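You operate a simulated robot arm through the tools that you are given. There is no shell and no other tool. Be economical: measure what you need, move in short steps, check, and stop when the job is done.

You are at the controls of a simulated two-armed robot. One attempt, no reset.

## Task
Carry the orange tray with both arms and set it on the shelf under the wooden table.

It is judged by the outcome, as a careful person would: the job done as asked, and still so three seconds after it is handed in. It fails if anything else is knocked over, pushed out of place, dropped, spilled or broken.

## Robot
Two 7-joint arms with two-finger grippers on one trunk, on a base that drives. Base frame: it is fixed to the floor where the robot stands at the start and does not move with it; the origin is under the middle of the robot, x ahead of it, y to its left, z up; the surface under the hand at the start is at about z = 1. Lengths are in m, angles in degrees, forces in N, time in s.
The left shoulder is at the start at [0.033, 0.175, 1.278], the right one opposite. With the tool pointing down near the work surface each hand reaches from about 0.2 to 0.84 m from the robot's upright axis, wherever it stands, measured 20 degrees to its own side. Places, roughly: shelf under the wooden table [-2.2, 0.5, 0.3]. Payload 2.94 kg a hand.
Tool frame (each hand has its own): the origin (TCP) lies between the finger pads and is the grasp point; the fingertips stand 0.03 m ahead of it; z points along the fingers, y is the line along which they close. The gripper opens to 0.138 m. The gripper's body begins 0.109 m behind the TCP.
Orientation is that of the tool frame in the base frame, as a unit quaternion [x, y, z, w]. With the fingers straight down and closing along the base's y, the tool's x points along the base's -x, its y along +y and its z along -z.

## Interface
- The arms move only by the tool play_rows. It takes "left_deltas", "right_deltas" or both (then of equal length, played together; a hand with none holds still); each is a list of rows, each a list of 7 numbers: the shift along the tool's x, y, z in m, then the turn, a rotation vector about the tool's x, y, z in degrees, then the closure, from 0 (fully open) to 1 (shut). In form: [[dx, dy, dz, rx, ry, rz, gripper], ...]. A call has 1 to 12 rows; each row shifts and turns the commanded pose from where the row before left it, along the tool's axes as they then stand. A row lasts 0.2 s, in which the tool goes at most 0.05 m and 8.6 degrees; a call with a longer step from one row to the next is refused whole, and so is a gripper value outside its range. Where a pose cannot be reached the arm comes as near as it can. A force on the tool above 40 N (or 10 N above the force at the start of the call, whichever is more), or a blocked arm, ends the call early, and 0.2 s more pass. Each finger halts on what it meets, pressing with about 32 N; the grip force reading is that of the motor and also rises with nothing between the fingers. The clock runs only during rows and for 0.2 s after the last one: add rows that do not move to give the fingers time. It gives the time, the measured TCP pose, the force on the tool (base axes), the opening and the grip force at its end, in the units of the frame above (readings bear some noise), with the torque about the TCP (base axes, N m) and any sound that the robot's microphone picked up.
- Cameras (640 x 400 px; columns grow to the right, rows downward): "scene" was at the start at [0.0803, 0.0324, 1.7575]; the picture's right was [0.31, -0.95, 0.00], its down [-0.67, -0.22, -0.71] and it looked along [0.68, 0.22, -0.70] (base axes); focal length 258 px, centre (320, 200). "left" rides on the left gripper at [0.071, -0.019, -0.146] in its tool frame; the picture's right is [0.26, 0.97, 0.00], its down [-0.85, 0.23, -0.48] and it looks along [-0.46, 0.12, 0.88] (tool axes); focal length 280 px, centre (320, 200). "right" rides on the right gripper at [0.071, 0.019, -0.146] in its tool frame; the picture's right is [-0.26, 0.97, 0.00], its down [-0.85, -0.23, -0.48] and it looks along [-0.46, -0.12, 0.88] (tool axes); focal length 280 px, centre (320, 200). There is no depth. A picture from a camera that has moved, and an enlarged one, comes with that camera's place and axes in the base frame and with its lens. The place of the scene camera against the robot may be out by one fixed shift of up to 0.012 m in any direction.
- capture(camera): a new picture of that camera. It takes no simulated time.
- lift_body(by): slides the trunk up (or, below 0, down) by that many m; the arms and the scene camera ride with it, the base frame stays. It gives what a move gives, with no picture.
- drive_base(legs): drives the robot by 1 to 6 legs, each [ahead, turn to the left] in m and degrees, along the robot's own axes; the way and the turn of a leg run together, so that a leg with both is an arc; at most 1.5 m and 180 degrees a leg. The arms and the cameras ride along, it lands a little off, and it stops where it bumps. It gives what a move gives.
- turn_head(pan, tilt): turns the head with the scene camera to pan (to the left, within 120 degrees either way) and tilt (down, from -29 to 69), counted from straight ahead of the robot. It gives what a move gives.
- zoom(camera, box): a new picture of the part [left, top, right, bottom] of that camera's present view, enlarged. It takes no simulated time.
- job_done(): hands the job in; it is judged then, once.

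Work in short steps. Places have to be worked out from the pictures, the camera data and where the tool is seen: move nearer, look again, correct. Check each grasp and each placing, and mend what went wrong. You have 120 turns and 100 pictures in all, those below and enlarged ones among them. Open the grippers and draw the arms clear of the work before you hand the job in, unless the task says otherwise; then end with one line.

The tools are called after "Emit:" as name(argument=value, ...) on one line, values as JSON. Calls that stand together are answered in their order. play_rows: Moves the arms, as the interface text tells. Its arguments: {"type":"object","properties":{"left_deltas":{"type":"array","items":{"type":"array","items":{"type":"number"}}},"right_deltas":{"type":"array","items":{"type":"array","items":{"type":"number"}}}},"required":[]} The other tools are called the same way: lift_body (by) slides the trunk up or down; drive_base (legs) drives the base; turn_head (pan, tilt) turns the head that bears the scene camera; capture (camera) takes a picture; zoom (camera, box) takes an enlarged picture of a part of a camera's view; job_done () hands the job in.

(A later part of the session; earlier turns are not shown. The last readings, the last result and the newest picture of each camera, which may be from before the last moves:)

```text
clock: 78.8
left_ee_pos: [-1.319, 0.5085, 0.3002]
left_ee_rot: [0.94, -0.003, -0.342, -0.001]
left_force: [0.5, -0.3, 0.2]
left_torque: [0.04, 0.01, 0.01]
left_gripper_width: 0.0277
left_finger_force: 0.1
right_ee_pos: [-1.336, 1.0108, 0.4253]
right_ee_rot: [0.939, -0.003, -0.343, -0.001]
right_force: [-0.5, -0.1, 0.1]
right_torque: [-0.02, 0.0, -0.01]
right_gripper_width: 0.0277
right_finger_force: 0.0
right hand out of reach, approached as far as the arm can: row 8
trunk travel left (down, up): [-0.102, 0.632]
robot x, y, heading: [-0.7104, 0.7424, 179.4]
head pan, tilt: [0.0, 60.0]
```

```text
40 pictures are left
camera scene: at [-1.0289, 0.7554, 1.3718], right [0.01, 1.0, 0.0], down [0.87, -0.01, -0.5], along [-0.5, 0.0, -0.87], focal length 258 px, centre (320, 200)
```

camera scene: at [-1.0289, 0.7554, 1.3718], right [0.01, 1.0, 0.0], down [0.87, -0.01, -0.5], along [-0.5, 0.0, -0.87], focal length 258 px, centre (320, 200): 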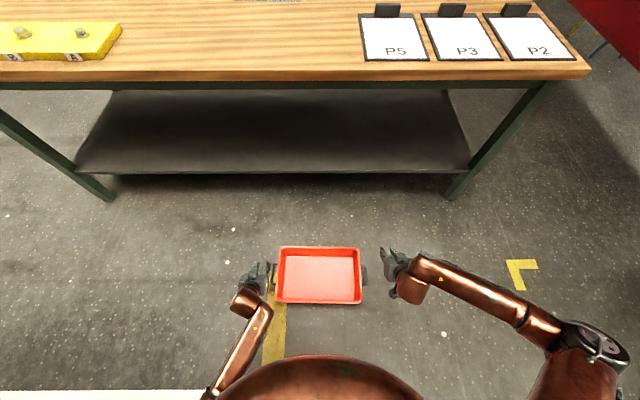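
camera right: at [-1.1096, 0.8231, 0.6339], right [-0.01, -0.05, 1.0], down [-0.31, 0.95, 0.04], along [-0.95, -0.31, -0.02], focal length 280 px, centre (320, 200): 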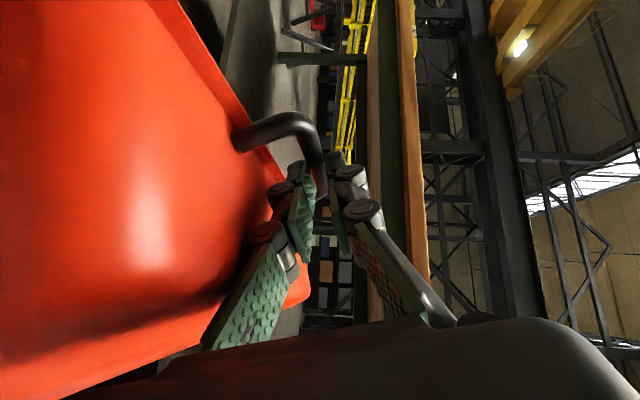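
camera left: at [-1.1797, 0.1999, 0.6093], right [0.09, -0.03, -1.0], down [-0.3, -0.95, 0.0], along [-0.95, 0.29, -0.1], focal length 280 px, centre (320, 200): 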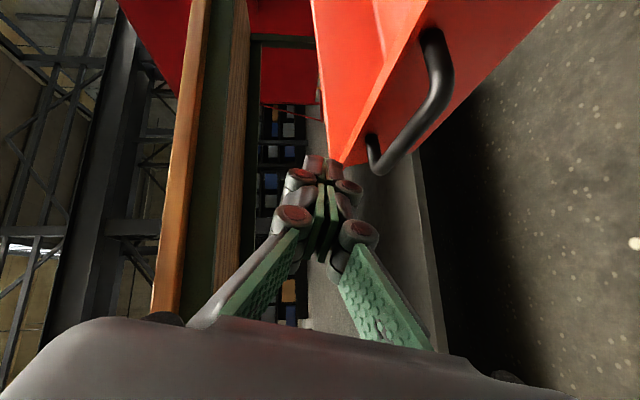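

The right elbow is still out to the side. I'll raise that hand, turn it inward (which tucks the elbow) at a wide position, and turn it back so its elbow mirrors the left's.

Emit:
play_rows(right_deltas=[[-0.0307, -0.01, -0.0278, 0, 0, 0, 0.8], [-0.0307, -0.01, -0.0278, 0, 0, 0, 0.8], [-0.0307, -0.01, -0.0278, 0, 0, 0, 0.8], [-0.0307, -0.01, -0.0278, 0, 0, 0, 0.8], [-0.0307, -0.01, -0.0278, 0, 0, 0, 0.8], [-0.0307, -0.01, -0.0278, 0, 0, 0, 0.8], [-0.0307, -0.01, -0.0278, 0, 0, 0, 0.8], [0, 0, 0, 0, 0, 0, 0.8]])

Emit:
play_rows(right_deltas=[[0, 0, 0, -6.24, -0.84, 4.63, 0.8], [0, 0, 0, -6.24, -0.84, 4.63, 0.8], [0, 0, 0, -6.24, -0.84, 4.63, 0.8], [0, 0, 0, -6.24, -0.84, 4.63, 0.8], [0, 0, 0, -6.24, -0.84, 4.63, 0.8], [0, 0, 0, -6.24, -0.84, 4.63, 0.8], [0, 0, 0, -6.24, -0.84, 4.63, 0.8], [0, 0, 0, -6.24, -0.84, 4.63, 0.8], [0, 0, 0, -6.24, -0.84, 4.63, 0.8], [0, 0, 0, -6.24, -0.84, 4.63, 0.8], [0, 0, 0, 0, 0, 0, 0.8]])

Emit:
capture(camera="scene")

```text
clock: 80.6
left_ee_pos: [-1.3189, 0.5083, 0.2989]
left_ee_rot: [0.94, -0.002, -0.341, 0.0]
left_force: [-1.4, 0.3, 0.2]
left_torque: [0.01, -0.02, 0.0]
left_gripper_width: 0.0277
left_finger_force: 0.1
right_ee_pos: [-1.3736, 1.0813, 0.7111]
right_ee_rot: [0.939, -0.003, -0.343, -0.001]
right_force: [-0.2, -0.2, 0.1]
right_torque: [-0.03, 0.0, 0.0]
right_gripper_width: 0.0277
right_finger_force: 0.0
trunk travel left (down, up): [-0.102, 0.632]
robot x, y, heading: [-0.7159, 0.7439, 179.3]
head pan, tilt: [0.0, 60.0]
```

```text
clock: 83.0
left_ee_pos: [-1.3191, 0.5076, 0.2988]
left_ee_rot: [0.94, -0.003, -0.342, -0.001]
left_force: [-0.8, -0.1, -0.7]
left_torque: [-0.01, 0.0, 0.02]
left_gripper_width: 0.0277
left_finger_force: 0.1
right_ee_pos: [-1.377, 1.0815, 0.7123]
right_ee_rot: [0.705, -0.181, -0.331, 0.601]
right_force: [-0.4, 0.3, 0.0]
right_torque: [-0.01, 0.0, -0.03]
right_gripper_width: 0.0275
right_finger_force: 0.0
trunk travel left (down, up): [-0.102, 0.632]
robot x, y, heading: [-0.7134, 0.746, 179.2]
head pan, tilt: [0.0, 60.0]
```

```text
39 pictures are left
camera scene: at [-1.0292, 0.7552, 1.3718], right [0.01, 1.0, 0.0], down [0.87, -0.01, -0.5], along [-0.5, 0.01, -0.87], focal length 258 px, centre (320, 200)
```

scene: 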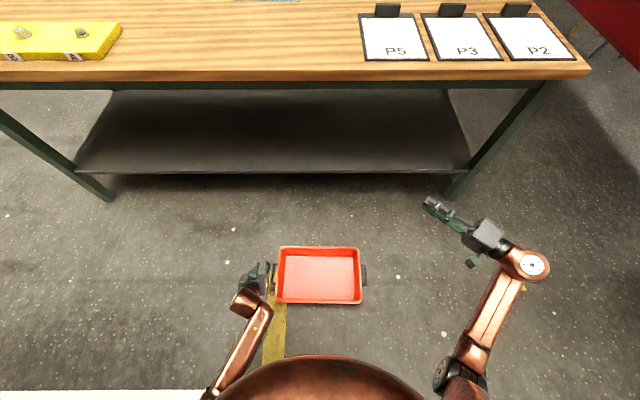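

The right elbow is tucked low now. I'll descend in this posture first, then turn the hand at the low height.

Emit:
play_rows(right_deltas=[[0.01, -0.0387, 0.0024, 0, 0, 0, 0.8], [0.01, -0.0387, 0.0024, 0, 0, 0, 0.8], [0.01, -0.0387, 0.0024, 0, 0, 0, 0.8], [0.01, -0.0387, 0.0024, 0, 0, 0, 0.8], [0.01, -0.0387, 0.0024, 0, 0, 0, 0.8], [0, 0, 0, 0, 0, 0, 0.8]])

Emit:
play_rows(right_deltas=[[0, 0, 0, 6.24, 0.84, -4.63, 0.8], [0, 0, 0, 6.24, 0.84, -4.63, 0.8], [0, 0, 0, 6.24, 0.84, -4.63, 0.8], [0, 0, 0, 6.24, 0.84, -4.63, 0.8], [0, 0, 0, 6.24, 0.84, -4.63, 0.8], [0, 0, 0, 6.24, 0.84, -4.63, 0.8], [0, 0, 0, 6.24, 0.84, -4.63, 0.8], [0, 0, 0, 6.24, 0.84, -4.63, 0.8], [0, 0, 0, 6.24, 0.84, -4.63, 0.8], [0, 0, 0, 6.24, 0.84, -4.63, 0.8], [0, 0, 0, 0, 0, 0, 0.8]])

Emit:
capture(camera="scene")

```text
clock: 84.4
left_ee_pos: [-1.3202, 0.5085, 0.299]
left_ee_rot: [0.94, -0.003, -0.342, -0.001]
left_force: [-0.2, 0.6, 0.1]
left_torque: [0.02, 0.03, 0.03]
left_gripper_width: 0.0277
left_finger_force: 0.0
right_ee_pos: [-1.3767, 1.0813, 0.7121]
right_ee_rot: [0.705, -0.182, -0.331, 0.6]
right_force: [0.0, -0.4, -0.1]
right_torque: [0.01, -0.02, 0.0]
right_gripper_width: 0.0277
right_finger_force: 0.1
right hand out of reach, approached as far as the arm can: row 1, 2, 3, 4, 5
trunk travel left (down, up): [-0.102, 0.632]
robot x, y, heading: [-0.7133, 0.7436, 179.3]
head pan, tilt: [0.0, 60.0]
```

```text
clock: 86.8
left_ee_pos: [-1.3192, 0.5085, 0.2993]
left_ee_rot: [0.94, -0.001, -0.342, 0.0]
left_force: [-0.7, -0.3, -0.6]
left_torque: [-0.01, -0.02, 0.01]
left_gripper_width: 0.0273
left_finger_force: 0.1
right_ee_pos: [-1.375, 1.0821, 0.7107]
right_ee_rot: [0.939, -0.004, -0.343, -0.002]
right_force: [0.2, -0.1, -0.1]
right_torque: [0.01, 0.0, -0.01]
right_gripper_width: 0.0276
right_finger_force: 0.1
trunk travel left (down, up): [-0.102, 0.632]
robot x, y, heading: [-0.7133, 0.7425, 179.1]
head pan, tilt: [0.0, 60.0]
```

```text
38 pictures are left
camera scene: at [-1.0291, 0.7554, 1.3717], right [0.01, 1.0, 0.0], down [0.87, -0.01, -0.5], along [-0.5, 0.01, -0.87], focal length 258 px, centre (320, 200)
```

scene: 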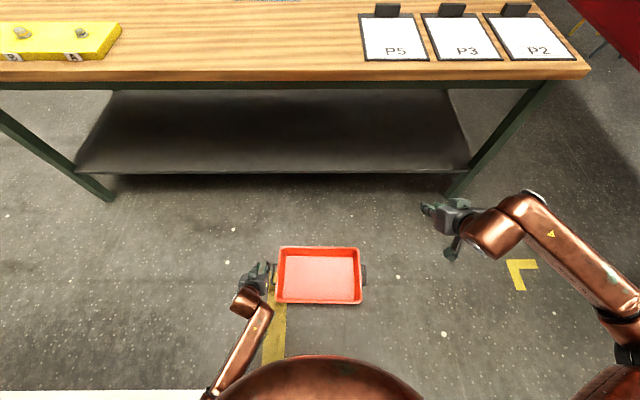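

Now the right elbow looks like the left's did before its descent. I'll repeat the mirrored descent.

Emit:
play_rows(right_deltas=[[0.0307, 0.01, 0.0278, 0, 0, 0, 0.8], [0.0307, 0.01, 0.0278, 0, 0, 0, 0.8], [0.0307, 0.01, 0.0278, 0, 0, 0, 0.8], [0.0307, 0.01, 0.0278, 0, 0, 0, 0.8], [0.0307, 0.01, 0.0278, 0, 0, 0, 0.8], [0.0307, 0.01, 0.0278, 0, 0, 0, 0.8], [0.0307, 0.01, 0.0278, 0, 0, 0, 0.8], [0.0307, 0.01, 0.0278, 0, 0, 0, 0.8], [0.0307, 0.01, 0.0278, 0, 0, 0, 0.8], [0.0307, 0.01, 0.0278, 0, 0, 0, 0.8], [0, 0, 0, 0, 0, 0, 0.8]])

Emit:
capture(camera="scene")

```text
clock: 89.2
left_ee_pos: [-1.3188, 0.5089, 0.2993]
left_ee_rot: [0.94, -0.002, -0.342, -0.001]
left_force: [0.3, -0.2, -0.1]
left_torque: [-0.03, 0.01, 0.0]
left_gripper_width: 0.0276
left_finger_force: 0.1
right_ee_pos: [-1.3322, 1.0237, 0.4016]
right_ee_rot: [0.939, 0.002, -0.345, 0.006]
right_force: [-0.2, 0.0, 0.5]
right_torque: [0.01, 0.01, -0.01]
right_gripper_width: 0.0272
right_finger_force: 0.1
right hand out of reach, approached as far as the arm can: row 8, 9, 10
trunk travel left (down, up): [-0.102, 0.632]
robot x, y, heading: [-0.7143, 0.7439, 179.2]
head pan, tilt: [0.0, 60.0]
```

```text
37 pictures are left
camera scene: at [-1.0289, 0.7555, 1.3718], right [0.01, 1.0, 0.0], down [0.87, -0.01, -0.5], along [-0.5, 0.01, -0.87], focal length 258 px, centre (320, 200)
```

scene: 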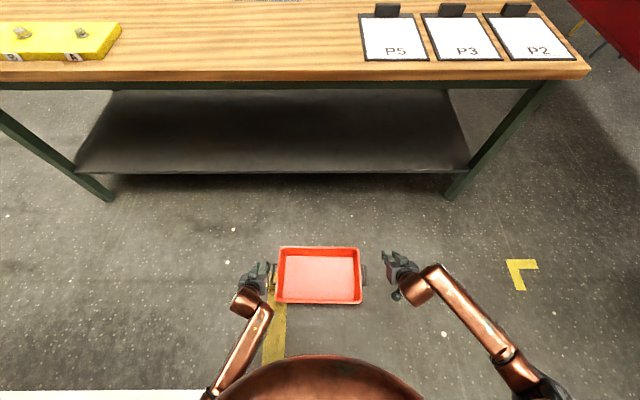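

The right hand got to z 0.40 with the elbow lower. I'll lift it a bit and yaw it 40° outward to force the elbow inward, then look.

Emit:
play_rows(right_deltas=[[-0.03, 0, -0.035, 0, 0, 0, 0.8], [-0.03, 0, -0.035, 0, 0, 0, 0.8], [-0.03, 0, -0.035, 0, 0, 0, 0.8], [-0.03, 0, -0.035, 0, 0, 0, 0.8], [0, 0, 0, 5.14, 0, 6.13, 0.8], [0, 0, 0, 5.14, 0, 6.13, 0.8], [0, 0, 0, 5.14, 0, 6.13, 0.8], [0, 0, 0, 5.14, 0, 6.13, 0.8], [0, 0, 0, 5.14, 0, 6.13, 0.8], [0, 0, 0, 0, 0, 0, 0.8]])

Emit:
capture(camera="scene")

```text
clock: 91.4
left_ee_pos: [-1.3193, 0.509, 0.2995]
left_ee_rot: [0.939, -0.003, -0.343, -0.001]
left_force: [0.3, 0.2, -0.3]
left_torque: [0.0, -0.01, 0.02]
left_gripper_width: 0.0278
left_finger_force: 0.0
right_ee_pos: [-1.335, 1.0224, 0.5858]
right_ee_rot: [0.882, -0.325, -0.321, -0.118]
right_force: [-0.1, -0.7, -0.6]
right_torque: [0.03, -0.01, -0.02]
right_gripper_width: 0.0277
right_finger_force: 0.1
trunk travel left (down, up): [-0.102, 0.632]
robot x, y, heading: [-0.7127, 0.7457, 179.5]
head pan, tilt: [0.0, 60.0]
```

```text
36 pictures are left
camera scene: at [-1.0291, 0.7552, 1.3718], right [0.01, 1.0, 0.0], down [0.87, -0.01, -0.5], along [-0.5, 0.01, -0.87], focal length 258 px, centre (320, 200)
```

scene: 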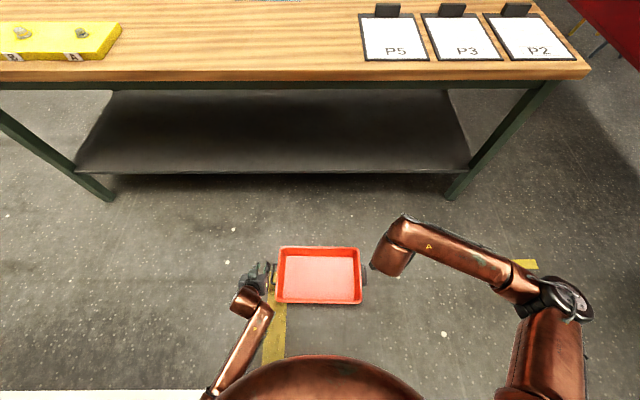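

That pushed the elbow the wrong way. I'll yaw the hand inward instead, to 40° inside of straight.

Emit:
play_rows(right_deltas=[[0, 0, 0, -5.14, 0, -6.13, 0.8], [0, 0, 0, -5.14, 0, -6.13, 0.8], [0, 0, 0, -5.14, 0, -6.13, 0.8], [0, 0, 0, -5.14, 0, -6.13, 0.8], [0, 0, 0, -5.14, 0, -6.13, 0.8], [0, 0, 0, -5.14, 0, -6.13, 0.8], [0, 0, 0, -5.14, 0, -6.13, 0.8], [0, 0, 0, -5.14, 0, -6.13, 0.8], [0, 0, 0, -5.14, 0, -6.13, 0.8], [0, 0, 0, -5.14, 0, -6.13, 0.8], [0, 0, 0, 0, 0, 0, 0.8]])

Emit:
capture(camera="scene")

```text
clock: 93.8
left_ee_pos: [-1.3194, 0.5094, 0.3002]
left_ee_rot: [0.94, -0.002, -0.342, 0.0]
left_force: [0.6, 0.5, 0.2]
left_torque: [0.05, 0.03, 0.02]
left_gripper_width: 0.0278
left_finger_force: 0.1
right_ee_pos: [-1.3331, 1.009, 0.5825]
right_ee_rot: [0.889, 0.301, -0.323, 0.12]
right_force: [-0.3, 0.1, 0.6]
right_torque: [-0.01, 0.01, 0.0]
right_gripper_width: 0.0274
right_finger_force: 0.1
right hand out of reach, approached as far as the arm can: row 10
trunk travel left (down, up): [-0.102, 0.632]
robot x, y, heading: [-0.7154, 0.7437, 179.5]
head pan, tilt: [0.0, 60.0]
```

```text
35 pictures are left
camera scene: at [-1.0293, 0.7557, 1.3717], right [0.01, 1.0, 0.0], down [0.87, -0.01, -0.5], along [-0.5, 0.0, -0.87], focal length 258 px, centre (320, 200)
```

scene: 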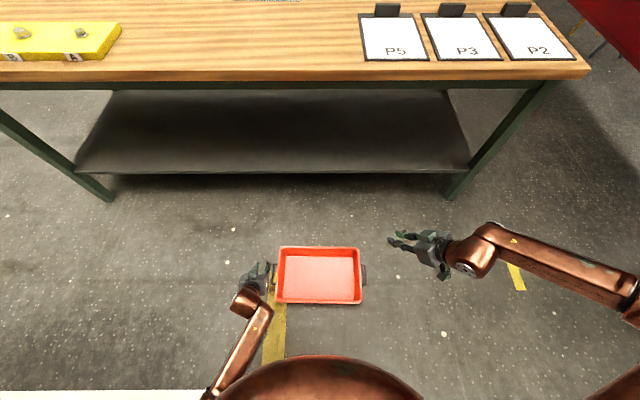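

The elbow goes outward that way too. The earlier inward-turn cycle did improve it, so I'll undo the yaw and repeat that cycle, ending with the descent.

Emit:
play_rows(right_deltas=[[0, 0, 0, 5.14, 0, 6.13, 0.8], [0, 0, 0, 5.14, 0, 6.13, 0.8], [0, 0, 0, 5.14, 0, 6.13, 0.8], [0, 0, 0, 5.14, 0, 6.13, 0.8], [0, 0, 0, 5.0, 0, 5.5, 0.8], [-0.028, -0.0188, -0.0175, 0, 0, 0, 0.8], [-0.028, -0.0188, -0.0175, 0, 0, 0, 0.8], [-0.028, -0.0188, -0.0175, 0, 0, 0, 0.8], [-0.028, -0.0188, -0.0175, 0, 0, 0, 0.8], [0, 0, 0, 0, 0, 0, 0.8]])

Emit:
play_rows(right_deltas=[[0, 0, 0, -6.24, -0.84, 4.63, 0.8], [0, 0, 0, -6.24, -0.84, 4.63, 0.8], [0, 0, 0, -6.24, -0.84, 4.63, 0.8], [0, 0, 0, -6.24, -0.84, 4.63, 0.8], [0, 0, 0, -6.24, -0.84, 4.63, 0.8], [0, 0, 0, -6.24, -0.84, 4.63, 0.8], [0, 0, 0, -6.24, -0.84, 4.63, 0.8], [0, 0, 0, -6.24, -0.84, 4.63, 0.8], [0, 0, 0, -6.24, -0.84, 4.63, 0.8], [0, 0, 0, -6.24, -0.84, 4.63, 0.8], [0, 0, 0, 0, 0, 0, 0.8]])

Emit:
capture(camera="scene")

```text
clock: 96.0
left_ee_pos: [-1.3188, 0.5079, 0.2998]
left_ee_rot: [0.94, -0.003, -0.342, 0.0]
left_force: [0.2, -0.8, -0.1]
left_torque: [0.03, -0.02, -0.02]
left_gripper_width: 0.0277
left_finger_force: 0.1
right_ee_pos: [-1.3751, 1.0835, 0.7088]
right_ee_rot: [0.939, 0.003, -0.343, -0.001]
right_force: [0.0, 0.5, 0.6]
right_torque: [-0.03, -0.04, 0.02]
right_gripper_width: 0.0277
right_finger_force: 0.0
trunk travel left (down, up): [-0.102, 0.632]
robot x, y, heading: [-0.7152, 0.7426, 179.3]
head pan, tilt: [0.0, 60.0]
```

```text
clock: 98.4
left_ee_pos: [-1.3188, 0.5092, 0.3]
left_ee_rot: [0.94, -0.002, -0.342, 0.0]
left_force: [0.9, 0.4, -0.6]
left_torque: [0.0, -0.01, 0.03]
left_gripper_width: 0.0275
left_finger_force: 0.0
right_ee_pos: [-1.3731, 1.0821, 0.7069]
right_ee_rot: [0.749, -0.161, -0.337, 0.548]
right_force: [-0.8, 0.4, 0.1]
right_torque: [-0.01, 0.02, 0.04]
right_gripper_width: 0.0276
right_finger_force: 0.0
right hand out of reach, approached as far as the arm can: row 10
trunk travel left (down, up): [-0.102, 0.632]
robot x, y, heading: [-0.7139, 0.745, 179.4]
head pan, tilt: [0.0, 60.0]
```

```text
34 pictures are left
camera scene: at [-1.0288, 0.7556, 1.3719], right [0.01, 1.0, 0.0], down [0.87, -0.01, -0.5], along [-0.5, 0.0, -0.87], focal length 258 px, centre (320, 200)
```

scene: 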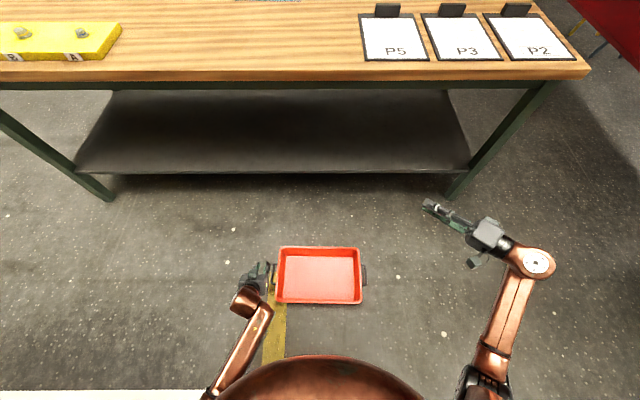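

The elbow is lower this time. I'll rotate the hand back while descending, so the elbow stays down.

Emit:
play_rows(right_deltas=[[0, 0, 0, 6.24, 0.84, -4.63, 0.8], [0.009, -0.0264, 0.0108, 6.24, 0.84, -4.63, 0.8], [0.0114, -0.0243, 0.0135, 6.24, 0.84, -4.63, 0.8], [0.0135, -0.0216, 0.0159, 6.24, 0.84, -4.63, 0.8], [0.0153, -0.0186, 0.018, 6.24, 0.84, -4.63, 0.8], [0.0168, -0.015, 0.0198, 6.24, 0.84, -4.63, 0.8], [0.018, -0.0111, 0.0213, 6.24, 0.84, -4.63, 0.8], [0.0186, -0.0072, 0.0222, 6.24, 0.84, -4.63, 0.8], [0.0192, -0.003, 0.0228, 6.24, 0.84, -4.63, 0.8], [0.0193, 0, 0.023, 0, 0, 0, 0.8], [0, 0, 0, 0, 0, 0, 0.8]])

Emit:
capture(camera="scene")

```text
clock: 100.8
left_ee_pos: [-1.3187, 0.5088, 0.3006]
left_ee_rot: [0.94, -0.002, -0.342, 0.0]
left_force: [-0.6, 0.4, 0.1]
left_torque: [0.01, 0.0, 0.0]
left_gripper_width: 0.0277
left_finger_force: 0.0
right_ee_pos: [-1.3913, 1.0785, 0.4382]
right_ee_rot: [0.939, 0.002, -0.343, -0.002]
right_force: [1.3, 0.1, 0.8]
right_torque: [0.0, -0.01, 0.0]
right_gripper_width: 0.0278
right_finger_force: 0.2
trunk travel left (down, up): [-0.102, 0.632]
robot x, y, heading: [-0.7113, 0.7451, 179.6]
head pan, tilt: [0.0, 60.0]
```

```text
33 pictures are left
camera scene: at [-1.029, 0.7556, 1.3718], right [0.01, 1.0, 0.0], down [0.87, -0.01, -0.5], along [-0.5, 0.0, -0.87], focal length 258 px, centre (320, 200)
```

scene: 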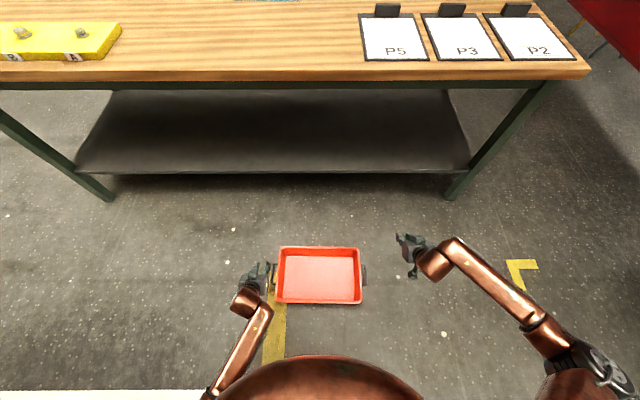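

The right hand now holds the neutral pose at z 0.44. I'll continue down and then in toward the handle.

Emit:
play_rows(right_deltas=[[0.0225, 0, 0.0268, 0, 0, 0, 0.8], [0.0225, 0, 0.0268, 0, 0, 0, 0.8], [0.0225, 0, 0.0268, 0, 0, 0, 0.8], [0.0225, 0, 0.0268, 0, 0, 0, 0.8], [0, 0, 0, 0, 0, 0, 0.8]])

Emit:
play_rows(right_deltas=[[0.0179, 0.0267, -0.015, 0, 0, 0, 0.8], [0.0179, 0.0267, -0.015, 0, 0, 0, 0.8], [0.0179, 0.0267, -0.015, 0, 0, 0, 0.8], [0, 0, 0, 0, 0, 0, 0.8]])

Emit:
capture(camera="scene")

```text
clock: 102.0
left_ee_pos: [-1.3195, 0.509, 0.2999]
left_ee_rot: [0.939, -0.002, -0.343, 0.0]
left_force: [0.4, -0.2, 0.2]
left_torque: [-0.01, -0.01, -0.02]
left_gripper_width: 0.0276
left_finger_force: 0.1
right_ee_pos: [-1.3918, 1.0822, 0.2992]
right_ee_rot: [0.94, 0.003, -0.342, -0.001]
right_force: [-0.1, 0.2, 0.2]
right_torque: [0.0, 0.01, -0.01]
right_gripper_width: 0.0276
right_finger_force: 0.1
trunk travel left (down, up): [-0.102, 0.632]
robot x, y, heading: [-0.7097, 0.7474, 179.3]
head pan, tilt: [0.0, 60.0]
```

```text
clock: 103.0
left_ee_pos: [-1.3193, 0.5088, 0.299]
left_ee_rot: [0.94, -0.003, -0.342, -0.001]
left_force: [-0.2, 0.0, -0.3]
left_torque: [0.03, 0.01, 0.0]
left_gripper_width: 0.0275
left_finger_force: 0.1
right_ee_pos: [-1.3597, 1.0468, 0.2997]
right_ee_rot: [0.94, 0.003, -0.341, -0.001]
right_force: [0.3, -0.4, 0.4]
right_torque: [0.0, 0.01, -0.01]
right_gripper_width: 0.0274
right_finger_force: 0.0
right hand out of reach, approached as far as the arm can: row 2, 3
trunk travel left (down, up): [-0.102, 0.632]
robot x, y, heading: [-0.7144, 0.7489, 179.6]
head pan, tilt: [0.0, 60.0]
```

```text
32 pictures are left
camera scene: at [-1.0288, 0.7556, 1.3718], right [0.01, 1.0, 0.0], down [0.87, -0.01, -0.5], along [-0.5, 0.01, -0.87], focal length 258 px, centre (320, 200)
```

scene: 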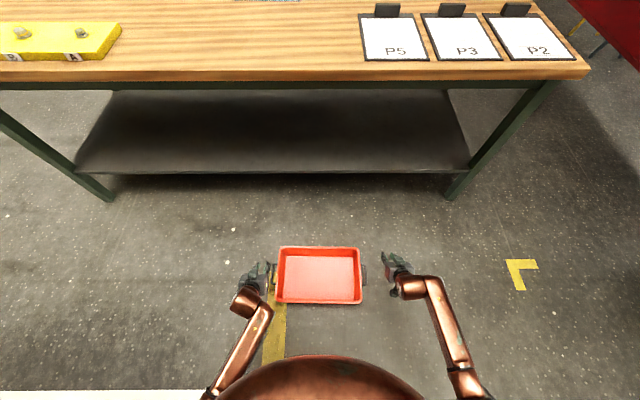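

Both arms are now in mirrored, low configurations. I'll back up 6 cm so that the right hand has room, then move it in line with its handle.

Emit:
drive_base(legs=[[-0.06, 0]])

Emit:
play_rows(left_deltas=[[-0.0141, -0.004, 0.0119, 0, 0, 0, 0.8], [-0.0141, -0.004, 0.0119, 0, 0, 0, 0.8], [-0.0141, -0.004, 0.0119, 0, 0, 0, 0.8], [0, 0, 0, 0, 0, 0, 0.8]], right_deltas=[[-0.0064, 0.015, 0.0054, 0, 0, 0, 0.8], [-0.0064, 0.015, 0.0054, 0, 0, 0, 0.8], [-0.0064, 0.015, 0.0054, 0, 0, 0, 0.8], [0, 0, 0, 0, 0, 0, 0.8]])

Emit:
capture(camera="left")

Emit:
capture(camera="right")

```text
clock: 103.9
left_ee_pos: [-1.2606, 0.5066, 0.2997]
left_ee_rot: [0.94, -0.002, -0.342, 0.0]
left_force: [-0.3, 0.3, -0.4]
left_torque: [-0.02, 0.06, 0.0]
left_gripper_width: 0.0278
left_finger_force: 0.0
right_ee_pos: [-1.2997, 1.0454, 0.2986]
right_ee_rot: [0.94, 0.003, -0.342, -0.001]
right_force: [0.9, 0.4, -0.2]
right_torque: [0.02, 0.04, 0.04]
right_gripper_width: 0.0277
right_finger_force: 0.0
trunk travel left (down, up): [-0.102, 0.632]
robot x, y, heading: [-0.6558, 0.7425, 179.4]
head pan, tilt: [0.0, 60.0]
```

```text
clock: 104.9
left_ee_pos: [-1.3143, 0.5183, 0.2991]
left_ee_rot: [0.94, -0.003, -0.341, -0.001]
left_force: [0.7, -0.2, -0.4]
left_torque: [0.01, 0.01, 0.01]
left_gripper_width: 0.0275
left_finger_force: 0.1
right_ee_pos: [-1.2993, 1.0443, 0.2995]
right_ee_rot: [0.94, 0.002, -0.342, -0.001]
right_force: [0.2, 0.1, -0.5]
right_torque: [-0.02, -0.01, 0.02]
right_gripper_width: 0.0278
right_finger_force: 0.1
right hand out of reach, approached as far as the arm can: row 1, 2, 3
trunk travel left (down, up): [-0.102, 0.632]
robot x, y, heading: [-0.6507, 0.7478, 179.5]
head pan, tilt: [0.0, 60.0]
```

```text
31 pictures are left
camera left: at [-1.1654, 0.5381, 0.365], right [0.2, -0.97, -0.17], down [-0.35, -0.23, 0.91], along [-0.92, -0.12, -0.38], focal length 280 px, centre (320, 200)
```

left: 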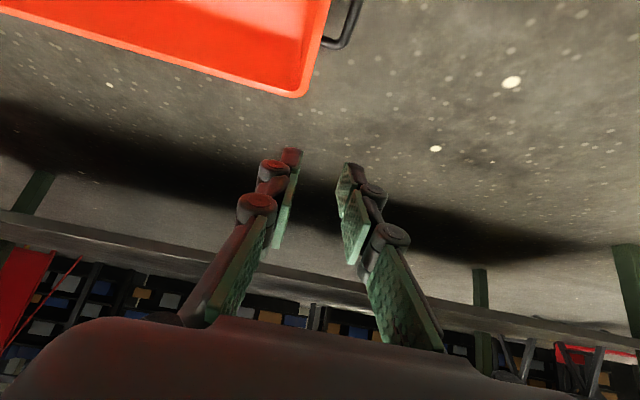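

```text
30 pictures are left
camera right: at [-1.1508, 1.0257, 0.3654], right [-0.2, -0.97, 0.17], down [-0.34, 0.23, 0.91], along [-0.92, 0.12, -0.38], focal length 280 px, centre (320, 200)
```

right: 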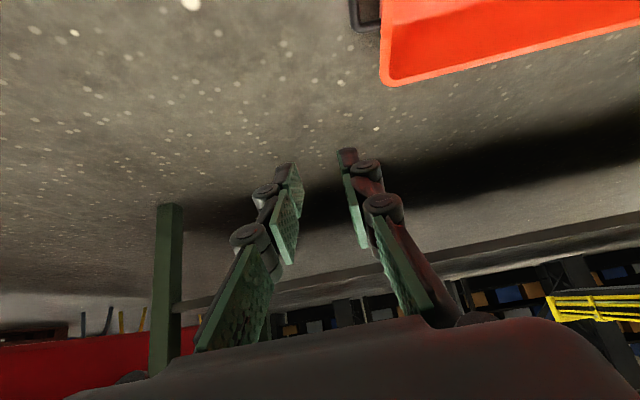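

The right arm still refuses to go inward at this height. Going lower stretches the arm, so I'll lower both by 0.1 m and then try inward.

Emit:
play_rows(left_deltas=[[0.0214, 0, 0.0255, 0, 0, 0, 0.8], [0.0214, 0, 0.0255, 0, 0, 0, 0.8], [0.0214, 0, 0.0255, 0, 0, 0, 0.8], [0, 0, 0, 0, 0, 0, 0.8], [0, 0, 0, 0, 0, 0, 0.8], [0, 0, 0, 0, 0, 0, 0.8]], right_deltas=[[0.0214, 0, 0.0255, 0, 0, 0, 0.8], [0.0214, 0, 0.0255, 0, 0, 0, 0.8], [0.0214, 0, 0.0255, 0, 0, 0, 0.8], [-0.0077, 0.0125, 0.0064, 0, 0, 0, 0.8], [-0.0077, 0.0125, 0.0064, 0, 0, 0, 0.8], [-0.0077, 0.0125, 0.0064, 0, 0, 0, 0.8]])

```text
clock: 106.3
left_ee_pos: [-1.3145, 0.5201, 0.1993]
left_ee_rot: [0.94, -0.002, -0.342, -0.001]
left_force: [-0.5, 0.4, 0.6]
left_torque: [0.0, 0.04, 0.01]
left_gripper_width: 0.0277
left_finger_force: 0.1
right_ee_pos: [-1.3104, 1.0343, 0.1942]
right_ee_rot: [0.94, 0.003, -0.342, 0.001]
right_force: [-0.1, -0.4, 0.7]
right_torque: [-0.03, 0.03, 0.0]
right_gripper_width: 0.0276
right_finger_force: 0.0
right hand out of reach, approached as far as the arm can: row 4, 5, 6
trunk travel left (down, up): [-0.102, 0.632]
robot x, y, heading: [-0.6532, 0.7444, 179.0]
head pan, tilt: [0.0, 60.0]
```

The right elbow is now tucked too far in, with its forearm more inside than the left's. Yawing the hand inward pushes the elbow out, so I'll yaw 24° in, move inward, and yaw back.

Emit:
play_rows(right_deltas=[[0, 0, 0, -5.14, 0, -6.13, 0.8], [0, 0, 0, -5.14, 0, -6.13, 0.8], [0, 0, 0, -5.14, 0, -6.13, 0.8], [-0.0047, 0.0137, 0.0039, 0, 0, 0, 0.8], [-0.0047, 0.0137, 0.0039, 0, 0, 0, 0.8], [-0.0047, 0.0137, 0.0039, 0, 0, 0, 0.8], [0, 0, 0, 5.14, 0, 6.13, 0.8], [0, 0, 0, 5.14, 0, 6.13, 0.8], [0, 0, 0, 5.14, 0, 6.13, 0.8], [0, 0, 0, 0, 0, 0, 0.8]])

Emit:
capture(camera="scene")

```text
clock: 108.5
left_ee_pos: [-1.3143, 0.5203, 0.1991]
left_ee_rot: [0.94, -0.002, -0.342, 0.001]
left_force: [0.1, 0.2, 0.0]
left_torque: [-0.01, 0.04, -0.01]
left_gripper_width: 0.0277
left_finger_force: 0.1
right_ee_pos: [-1.3013, 1.0019, 0.1849]
right_ee_rot: [0.939, 0.037, -0.341, 0.014]
right_force: [0.2, 0.8, -0.5]
right_torque: [-0.02, 0.0, 0.0]
right_gripper_width: 0.0277
right_finger_force: 0.1
right hand out of reach, approached as far as the arm can: row 9
trunk travel left (down, up): [-0.102, 0.632]
robot x, y, heading: [-0.655, 0.7447, 179.4]
head pan, tilt: [0.0, 60.0]
```

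```text
29 pictures are left
camera scene: at [-0.969, 0.7555, 1.3718], right [0.01, 1.0, 0.0], down [0.87, -0.01, -0.5], along [-0.5, 0.01, -0.87], focal length 258 px, centre (320, 200)
```

scene: 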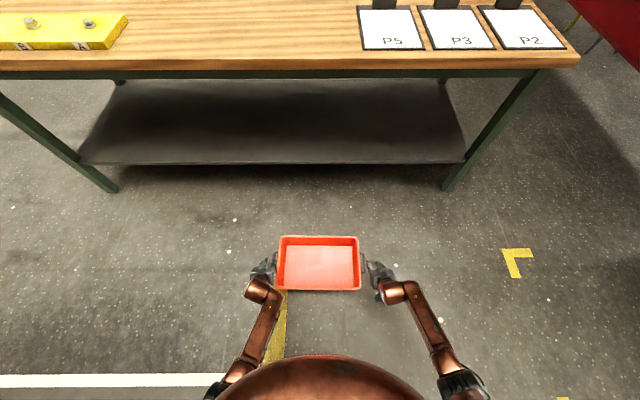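

Much better: both arms mirror each other, with the right hand only 4.5° yawed. I'll measure the bars with the wrist cameras.

Emit:
capture(camera="left")

Emit:
capture(camera="right")

```text
28 pictures are left
camera left: at [-1.1661, 0.5385, 0.2655], right [0.2, -0.97, -0.17], down [-0.34, -0.23, 0.91], along [-0.92, -0.12, -0.38], focal length 280 px, centre (320, 200)
```

left: 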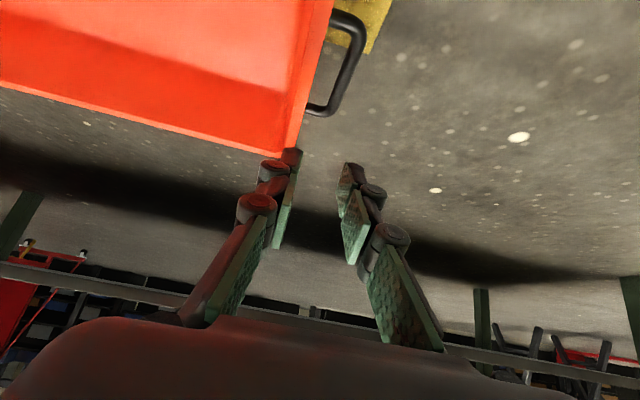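

```text
27 pictures are left
camera right: at [-1.1516, 0.9924, 0.2509], right [-0.13, -0.98, 0.17], down [-0.36, 0.2, 0.91], along [-0.92, 0.05, -0.38], focal length 280 px, centre (320, 200)
```

right: 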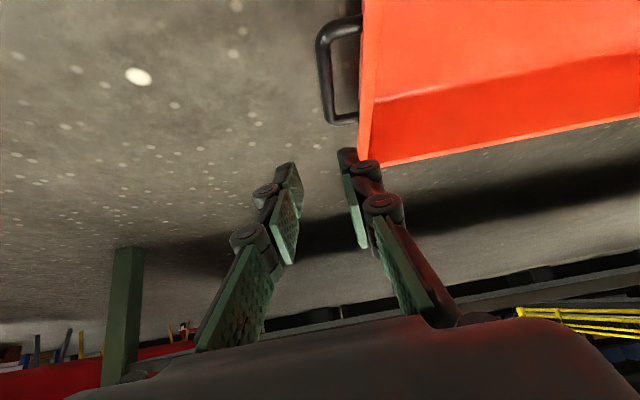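

Bars: left y 0.517, right y 0.978, x centre about -1.34, z≈0.074. I'll move to just above them and check.

Emit:
play_rows(left_deltas=[[0.0103, 0.0009, 0.0189, 0, 0, 0, 0.84], [0.0103, 0.0009, 0.0189, 0, 0, 0, 0.84], [0.0103, 0.0009, 0.0189, 0, 0, 0, 0.84], [0.0103, 0.0009, 0.0189, 0, 0, 0, 0.84], [0, 0, 0, 0, 0, 0, 0.84]], right_deltas=[[-0.0099, 0.0112, 0.0083, 0, 0, 0, 0.84], [-0.0099, 0.0112, 0.0083, 0, 0, 0, 0.84], [0.0225, 0, 0.0268, 0, 0, 0, 0.84], [0.0225, 0, 0.0268, 0, 0, 0, 0.84], [0, 0, 0, 0, 0, 0, 0.84]])

Emit:
zoom(camera="left", box=[220, 60, 420, 220])

Emit:
zoom(camera="right", box=[220, 60, 420, 220])

```text
clock: 109.7
left_ee_pos: [-1.333, 0.5175, 0.1169]
left_ee_rot: [0.939, -0.003, -0.343, 0.0]
left_force: [0.7, 0.5, -0.1]
left_torque: [-0.01, -0.05, 0.04]
left_gripper_width: 0.022
left_finger_force: 0.0
right_ee_pos: [-1.3211, 0.9866, 0.1077]
right_ee_rot: [0.939, 0.036, -0.343, 0.013]
right_force: [0.6, 0.4, 0.4]
right_torque: [-0.01, -0.03, 0.03]
right_gripper_width: 0.022
right_finger_force: 0.1
right hand out of reach, approached as far as the arm can: row 1, 2
trunk travel left (down, up): [-0.102, 0.632]
robot x, y, heading: [-0.6513, 0.7449, 179.2]
head pan, tilt: [0.0, 60.0]
```

```text
2.50 times, centred on (320, 140) of left
camera zoom: at [-1.1842, 0.5357, 0.1824], right [0.19, -0.97, -0.17], down [-0.34, -0.23, 0.91], along [-0.92, -0.12, -0.38], focal length 701 px, centre (320, 350)
```

zoom: 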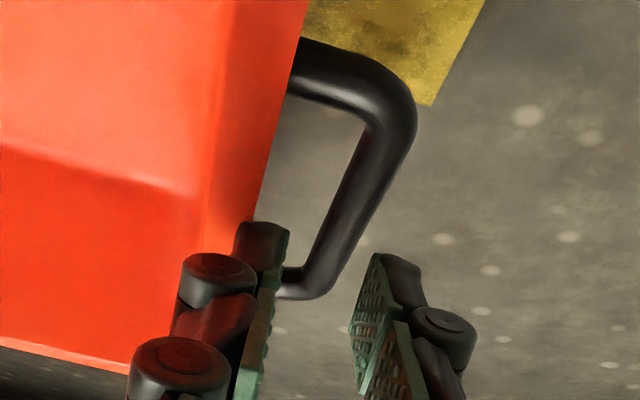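

```text
2.50 times, centred on (320, 140) of right
camera zoom: at [-1.1694, 0.9801, 0.1737], right [-0.13, -0.98, 0.17], down [-0.36, 0.2, 0.91], along [-0.92, 0.05, -0.38], focal length 701 px, centre (320, 350)
```

zoom: 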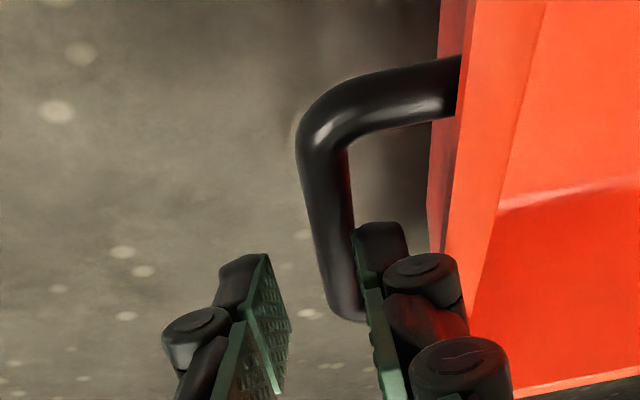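

The left is aligned, but the right needs about 9 mm more inward and is at its limit. I'll raise both slightly and turn the base 0.8° left to carry the right hand over, then correct the left.

Emit:
play_rows(left_deltas=[[-0.0193, 0, -0.023, 0, 0, 0, 0.84], [-0.0064, 0, -0.0077, 0, 0, 0, 0.84], [0, 0, 0, 0, 0, 0, 0.84]], right_deltas=[[-0.0193, 0, -0.023, 0, 0, 0, 0.84], [-0.0064, 0, -0.0077, 0, 0, 0, 0.84], [0, 0, 0, 0, 0, 0, 0.84]])

Emit:
drive_base(legs=[[0, 1.0]])

```text
clock: 110.5
left_ee_pos: [-1.3311, 0.5166, 0.1542]
left_ee_rot: [0.94, -0.001, -0.342, 0.0]
left_force: [0.8, -0.8, -0.2]
left_torque: [0.04, 0.03, -0.01]
left_gripper_width: 0.0221
left_finger_force: 0.1
right_ee_pos: [-1.3187, 0.9882, 0.1472]
right_ee_rot: [0.939, 0.036, -0.341, 0.014]
right_force: [0.2, 0.5, 0.0]
right_torque: [0.01, -0.03, -0.02]
right_gripper_width: 0.022
right_finger_force: 0.1
trunk travel left (down, up): [-0.102, 0.632]
robot x, y, heading: [-0.6542, 0.7449, 179.7]
head pan, tilt: [0.0, 60.0]
```

```text
clock: 111.3
left_ee_pos: [-1.3272, 0.504, 0.1547]
left_ee_rot: [0.94, 0.005, -0.342, 0.001]
left_force: [0.2, 1.3, -1.3]
left_torque: [-0.01, 0.0, -0.01]
left_gripper_width: 0.022
left_finger_force: 0.1
right_ee_pos: [-1.3241, 0.9761, 0.1477]
right_ee_rot: [0.939, 0.044, -0.341, 0.017]
right_force: [-0.5, 0.1, 0.5]
right_torque: [-0.02, 0.0, 0.01]
right_gripper_width: 0.022
right_finger_force: 0.0
trunk travel left (down, up): [-0.102, 0.632]
robot x, y, heading: [-0.6498, 0.7448, -179.7]
head pan, tilt: [0.0, 60.0]
```

Right hand is at y 0.976, as needed. I'll bring the left back into line, lower both to z≈0.11, and check the right.

Emit:
play_rows(left_deltas=[[-0.0038, -0.0127, 0.0032, 0, 0, 0, 0.845], [0.0141, 0, 0.0168, 0, 0, 0, 0.845], [0.0141, 0, 0.0168, 0, 0, 0, 0.845], [0, 0, 0, 0, 0, 0, 0.845]], right_deltas=[[-0.0023, -0.0013, 0.0019, 0, 0, 0, 0.845], [0.0119, 0, 0.0142, 0, 0, 0, 0.845], [0.0119, 0, 0.0142, 0, 0, 0, 0.845], [0, 0, 0, 0, 0, 0, 0.845]])

Emit:
zoom(camera="right", box=[220, 60, 420, 220])

Emit:
zoom(camera="left", box=[220, 60, 420, 220])

```text
clock: 112.3
left_ee_pos: [-1.3331, 0.5081, 0.1153]
left_ee_rot: [0.94, 0.004, -0.34, 0.007]
left_force: [0.0, -0.4, 0.1]
left_torque: [-0.04, 0.01, -0.01]
left_gripper_width: 0.0215
left_finger_force: 0.0
left hand out of reach, approached as far as the arm can: row 3
right_ee_pos: [-1.3256, 0.9787, 0.1101]
right_ee_rot: [0.939, 0.043, -0.342, 0.017]
right_force: [0.1, 1.0, -0.5]
right_torque: [-0.01, 0.05, 0.0]
right_gripper_width: 0.0214
right_finger_force: 0.0
trunk travel left (down, up): [-0.102, 0.632]
robot x, y, heading: [-0.652, 0.746, -180.0]
head pan, tilt: [0.0, 60.0]
```

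```text
2.50 times, centred on (320, 140) of right
camera zoom: at [-1.1768, 0.9732, 0.176], right [-0.11, -0.98, 0.17], down [-0.37, 0.2, 0.91], along [-0.92, 0.04, -0.38], focal length 701 px, centre (320, 350)
```

zoom: 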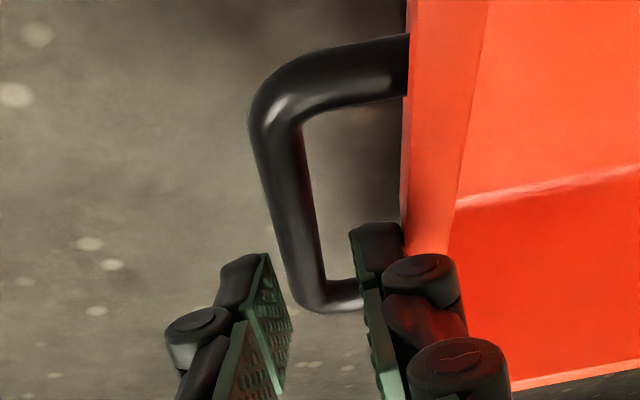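

```text
2.50 times, centred on (320, 140) of left
camera zoom: at [-1.1838, 0.5305, 0.1822], right [0.21, -0.96, -0.16], down [-0.34, -0.23, 0.91], along [-0.91, -0.14, -0.38], focal length 701 px, centre (320, 350)
```

zoom: 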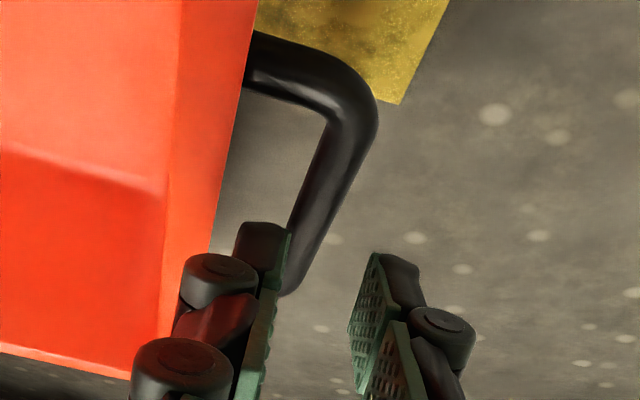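

The right is aligned. The left needs 8.5 mm more inward and is limited, so I'll give it a small inward yaw of 6° as I did with the right, and step in.

Emit:
play_rows(left_deltas=[[-0.0129, 0, -0.0153, 0, 0, 0, 0.845], [0, 0, 0, 3.86, 0, 4.6, 0.845], [0, -0.0087, 0, 0, 0, 0, 0.845], [0.0129, 0, 0.0153, 0, 0, 0, 0.845], [0, 0, 0, 0, 0, 0, 0.845]])

Emit:
zoom(camera="left", box=[220, 60, 420, 220])

```text
clock: 113.5
left_ee_pos: [-1.3317, 0.5246, 0.1115]
left_ee_rot: [0.939, -0.044, -0.342, -0.016]
left_force: [-0.4, -0.6, 0.5]
left_torque: [-0.05, -0.01, 0.0]
left_gripper_width: 0.0212
left_finger_force: 0.0
right_ee_pos: [-1.3269, 0.9781, 0.1101]
right_ee_rot: [0.939, 0.045, -0.34, 0.017]
right_force: [-0.2, -0.2, -0.7]
right_torque: [0.0, 0.0, 0.0]
right_gripper_width: 0.0216
right_finger_force: 0.0
trunk travel left (down, up): [-0.102, 0.632]
robot x, y, heading: [-0.6539, 0.7448, -179.4]
head pan, tilt: [0.0, 60.0]
```

```text
2.50 times, centred on (320, 140) of left
camera zoom: at [-1.1816, 0.5317, 0.1781], right [0.11, -0.98, -0.17], down [-0.36, -0.2, 0.91], along [-0.92, -0.04, -0.38], focal length 701 px, centre (320, 350)
```

zoom: 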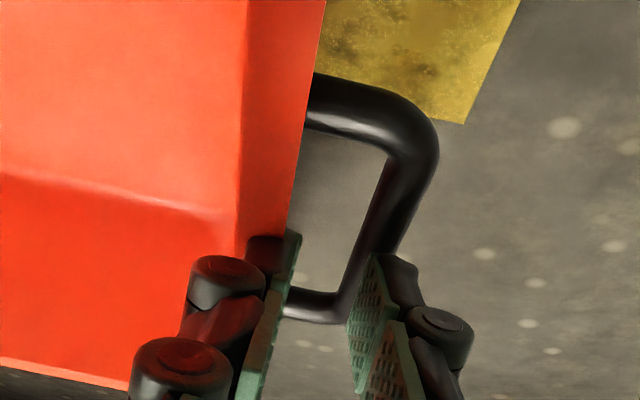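

It overshot by 7.5 mm, so I'll move it back out. Then I'll verify before descending.

Emit:
play_rows(left_deltas=[[0, 0.0075, 0, 0, 0, 0, 0.845], [0, 0, 0, 0, 0, 0, 0.845]])

Emit:
zoom(camera="left", box=[220, 60, 420, 220])

```text
clock: 114.1
left_ee_pos: [-1.3335, 0.5179, 0.1103]
left_ee_rot: [0.939, -0.043, -0.342, -0.015]
left_force: [-0.5, 0.7, -0.5]
left_torque: [-0.02, 0.0, 0.01]
left_gripper_width: 0.0213
left_finger_force: 0.1
right_ee_pos: [-1.3275, 0.9786, 0.1105]
right_ee_rot: [0.939, 0.045, -0.341, 0.017]
right_force: [0.9, -0.1, 1.0]
right_torque: [-0.01, 0.02, 0.02]
right_gripper_width: 0.0213
right_finger_force: 0.0
trunk travel left (down, up): [-0.102, 0.632]
robot x, y, heading: [-0.657, 0.7457, -179.6]
head pan, tilt: [0.0, 60.0]
```

```text
2.50 times, centred on (320, 140) of left
camera zoom: at [-1.1832, 0.5239, 0.178], right [0.11, -0.98, -0.17], down [-0.36, -0.2, 0.91], along [-0.92, -0.04, -0.38], focal length 701 px, centre (320, 350)
```

zoom: 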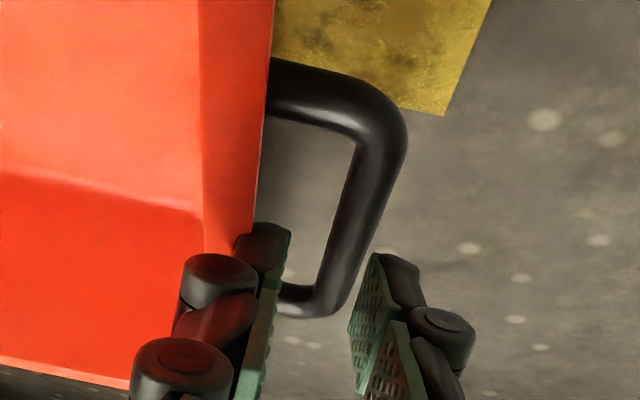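

Well aligned; I'll shift the left 2 mm outward and lower both onto the bars.

Emit:
play_rows(left_deltas=[[0, 0.002, 0, 0, 0, 0, 0.845], [0.0085, 0, 0.0101, 0, 0, 0, 0.845], [0.0085, 0, 0.0101, 0, 0, 0, 0.845], [0, 0, 0, 0, 0, 0, 0.845]], right_deltas=[[0, 0, 0, 0, 0, 0, 0.845], [0.0085, 0, 0.0101, 0, 0, 0, 0.845], [0.0085, 0, 0.0101, 0, 0, 0, 0.845], [0, 0, 0, 0, 0, 0, 0.845]])

Emit:
zoom(camera="left", box=[220, 60, 420, 220])

Emit:
zoom(camera="right", box=[220, 60, 420, 220])

```text
clock: 115.1
left_ee_pos: [-1.3346, 0.5172, 0.102]
left_ee_rot: [0.938, -0.044, -0.343, -0.017]
left_force: [-0.7, 0.7, 0.7]
left_torque: [-0.02, 0.01, 0.03]
left_gripper_width: 0.0216
left_finger_force: 0.1
left hand out of reach, approached as far as the arm can: row 2, 3
right_ee_pos: [-1.327, 0.9778, 0.0987]
right_ee_rot: [0.939, 0.044, -0.342, 0.016]
right_force: [0.6, 0.5, 0.1]
right_torque: [0.01, 0.05, -0.01]
right_gripper_width: 0.0212
right_finger_force: 0.0
right hand out of reach, approached as far as the arm can: row 3
trunk travel left (down, up): [-0.102, 0.632]
robot x, y, heading: [-0.6561, 0.7431, -179.4]
head pan, tilt: [0.0, 60.0]
```

```text
2.50 times, centred on (320, 140) of left
camera zoom: at [-1.1838, 0.5224, 0.1684], right [0.11, -0.98, -0.17], down [-0.36, -0.2, 0.91], along [-0.93, -0.04, -0.38], focal length 701 px, centre (320, 350)
```

zoom: 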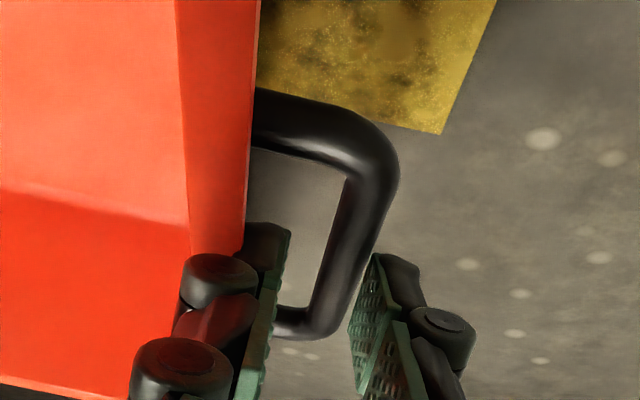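

```text
2.50 times, centred on (320, 140) of right
camera zoom: at [-1.1764, 0.9727, 0.1638], right [-0.11, -0.98, 0.17], down [-0.37, 0.2, 0.91], along [-0.92, 0.04, -0.38], focal length 701 px, centre (320, 350)
```

zoom: 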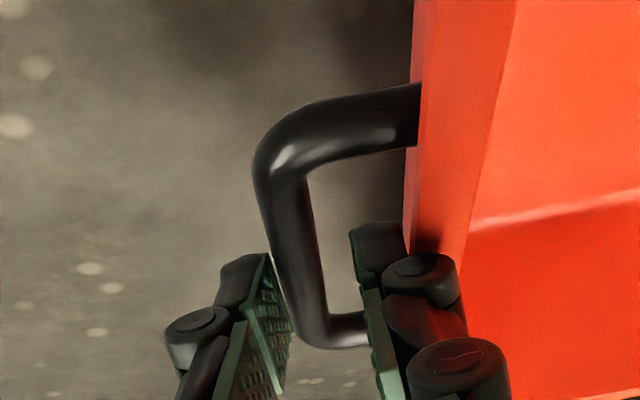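

The arms are at their lower limit here, so I'll use the trunk for the last 1.7 cm.

Emit:
play_rows(left_deltas=[[0, 0.0015, 0, 0, 0, 0, 0.845], [0, 0, 0, 0, 0, 0, 0.845]])

Emit:
lift_body(by=-0.017)

Emit:
zoom(camera="left", box=[220, 60, 420, 220])

Emit:
zoom(camera="right", box=[220, 60, 420, 220])

```text
clock: 115.7
left_ee_pos: [-1.3347, 0.5166, 0.1019]
left_ee_rot: [0.939, -0.044, -0.342, -0.016]
left_force: [-0.6, -1.5, 0.2]
left_torque: [0.02, 0.0, 0.0]
left_gripper_width: 0.0215
left_finger_force: 0.0
right_ee_pos: [-1.3266, 0.9777, 0.098]
right_ee_rot: [0.939, 0.044, -0.341, 0.016]
right_force: [0.0, -0.4, 0.4]
right_torque: [0.0, -0.02, -0.03]
right_gripper_width: 0.0213
right_finger_force: 0.1
trunk travel left (down, up): [-0.102, 0.632]
robot x, y, heading: [-0.6545, 0.7424, -179.7]
head pan, tilt: [0.0, 60.0]
```

```text
clock: 116.3
left_ee_pos: [-1.3356, 0.5136, 0.0857]
left_ee_rot: [0.938, -0.043, -0.343, -0.015]
left_force: [-0.7, 0.2, 0.5]
left_torque: [0.02, -0.01, -0.04]
left_gripper_width: 0.0215
left_finger_force: 0.1
right_ee_pos: [-1.3265, 0.9773, 0.0802]
right_ee_rot: [0.939, 0.044, -0.341, 0.016]
right_force: [0.5, 0.2, 0.0]
right_torque: [0.01, -0.01, 0.0]
right_gripper_width: 0.022
right_finger_force: 0.1
trunk travel left (down, up): [-0.085, 0.649]
robot x, y, heading: [-0.6564, 0.7426, -179.8]
head pan, tilt: [0.0, 60.0]
```

```text
2.50 times, centred on (320, 140) of left
camera zoom: at [-1.185, 0.5203, 0.1526], right [0.11, -0.98, -0.17], down [-0.36, -0.2, 0.91], along [-0.93, -0.04, -0.38], focal length 701 px, centre (320, 350)
```

zoom: 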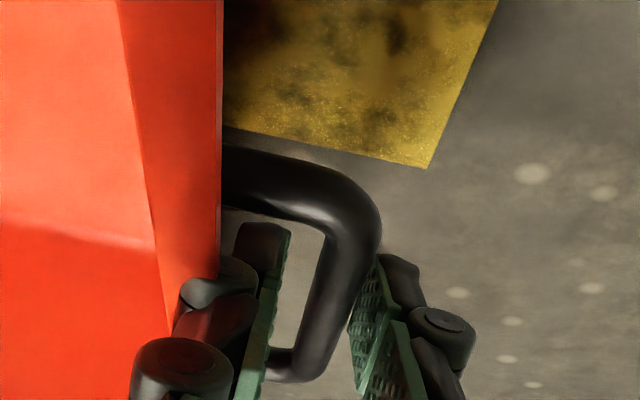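

```text
2.50 times, centred on (320, 140) of right
camera zoom: at [-1.176, 0.9725, 0.1468], right [-0.11, -0.98, 0.17], down [-0.37, 0.2, 0.91], along [-0.92, 0.04, -0.38], focal length 701 px, centre (320, 350)
```

zoom: 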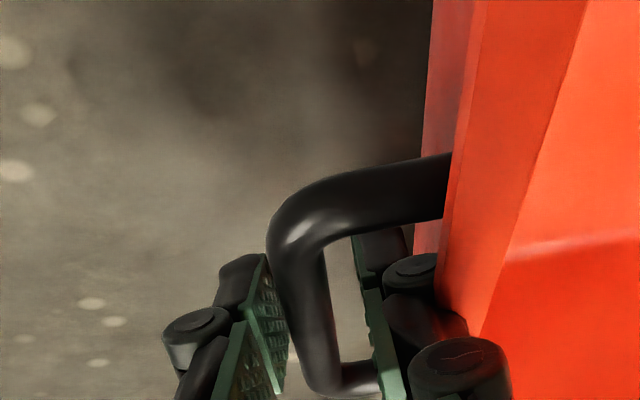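

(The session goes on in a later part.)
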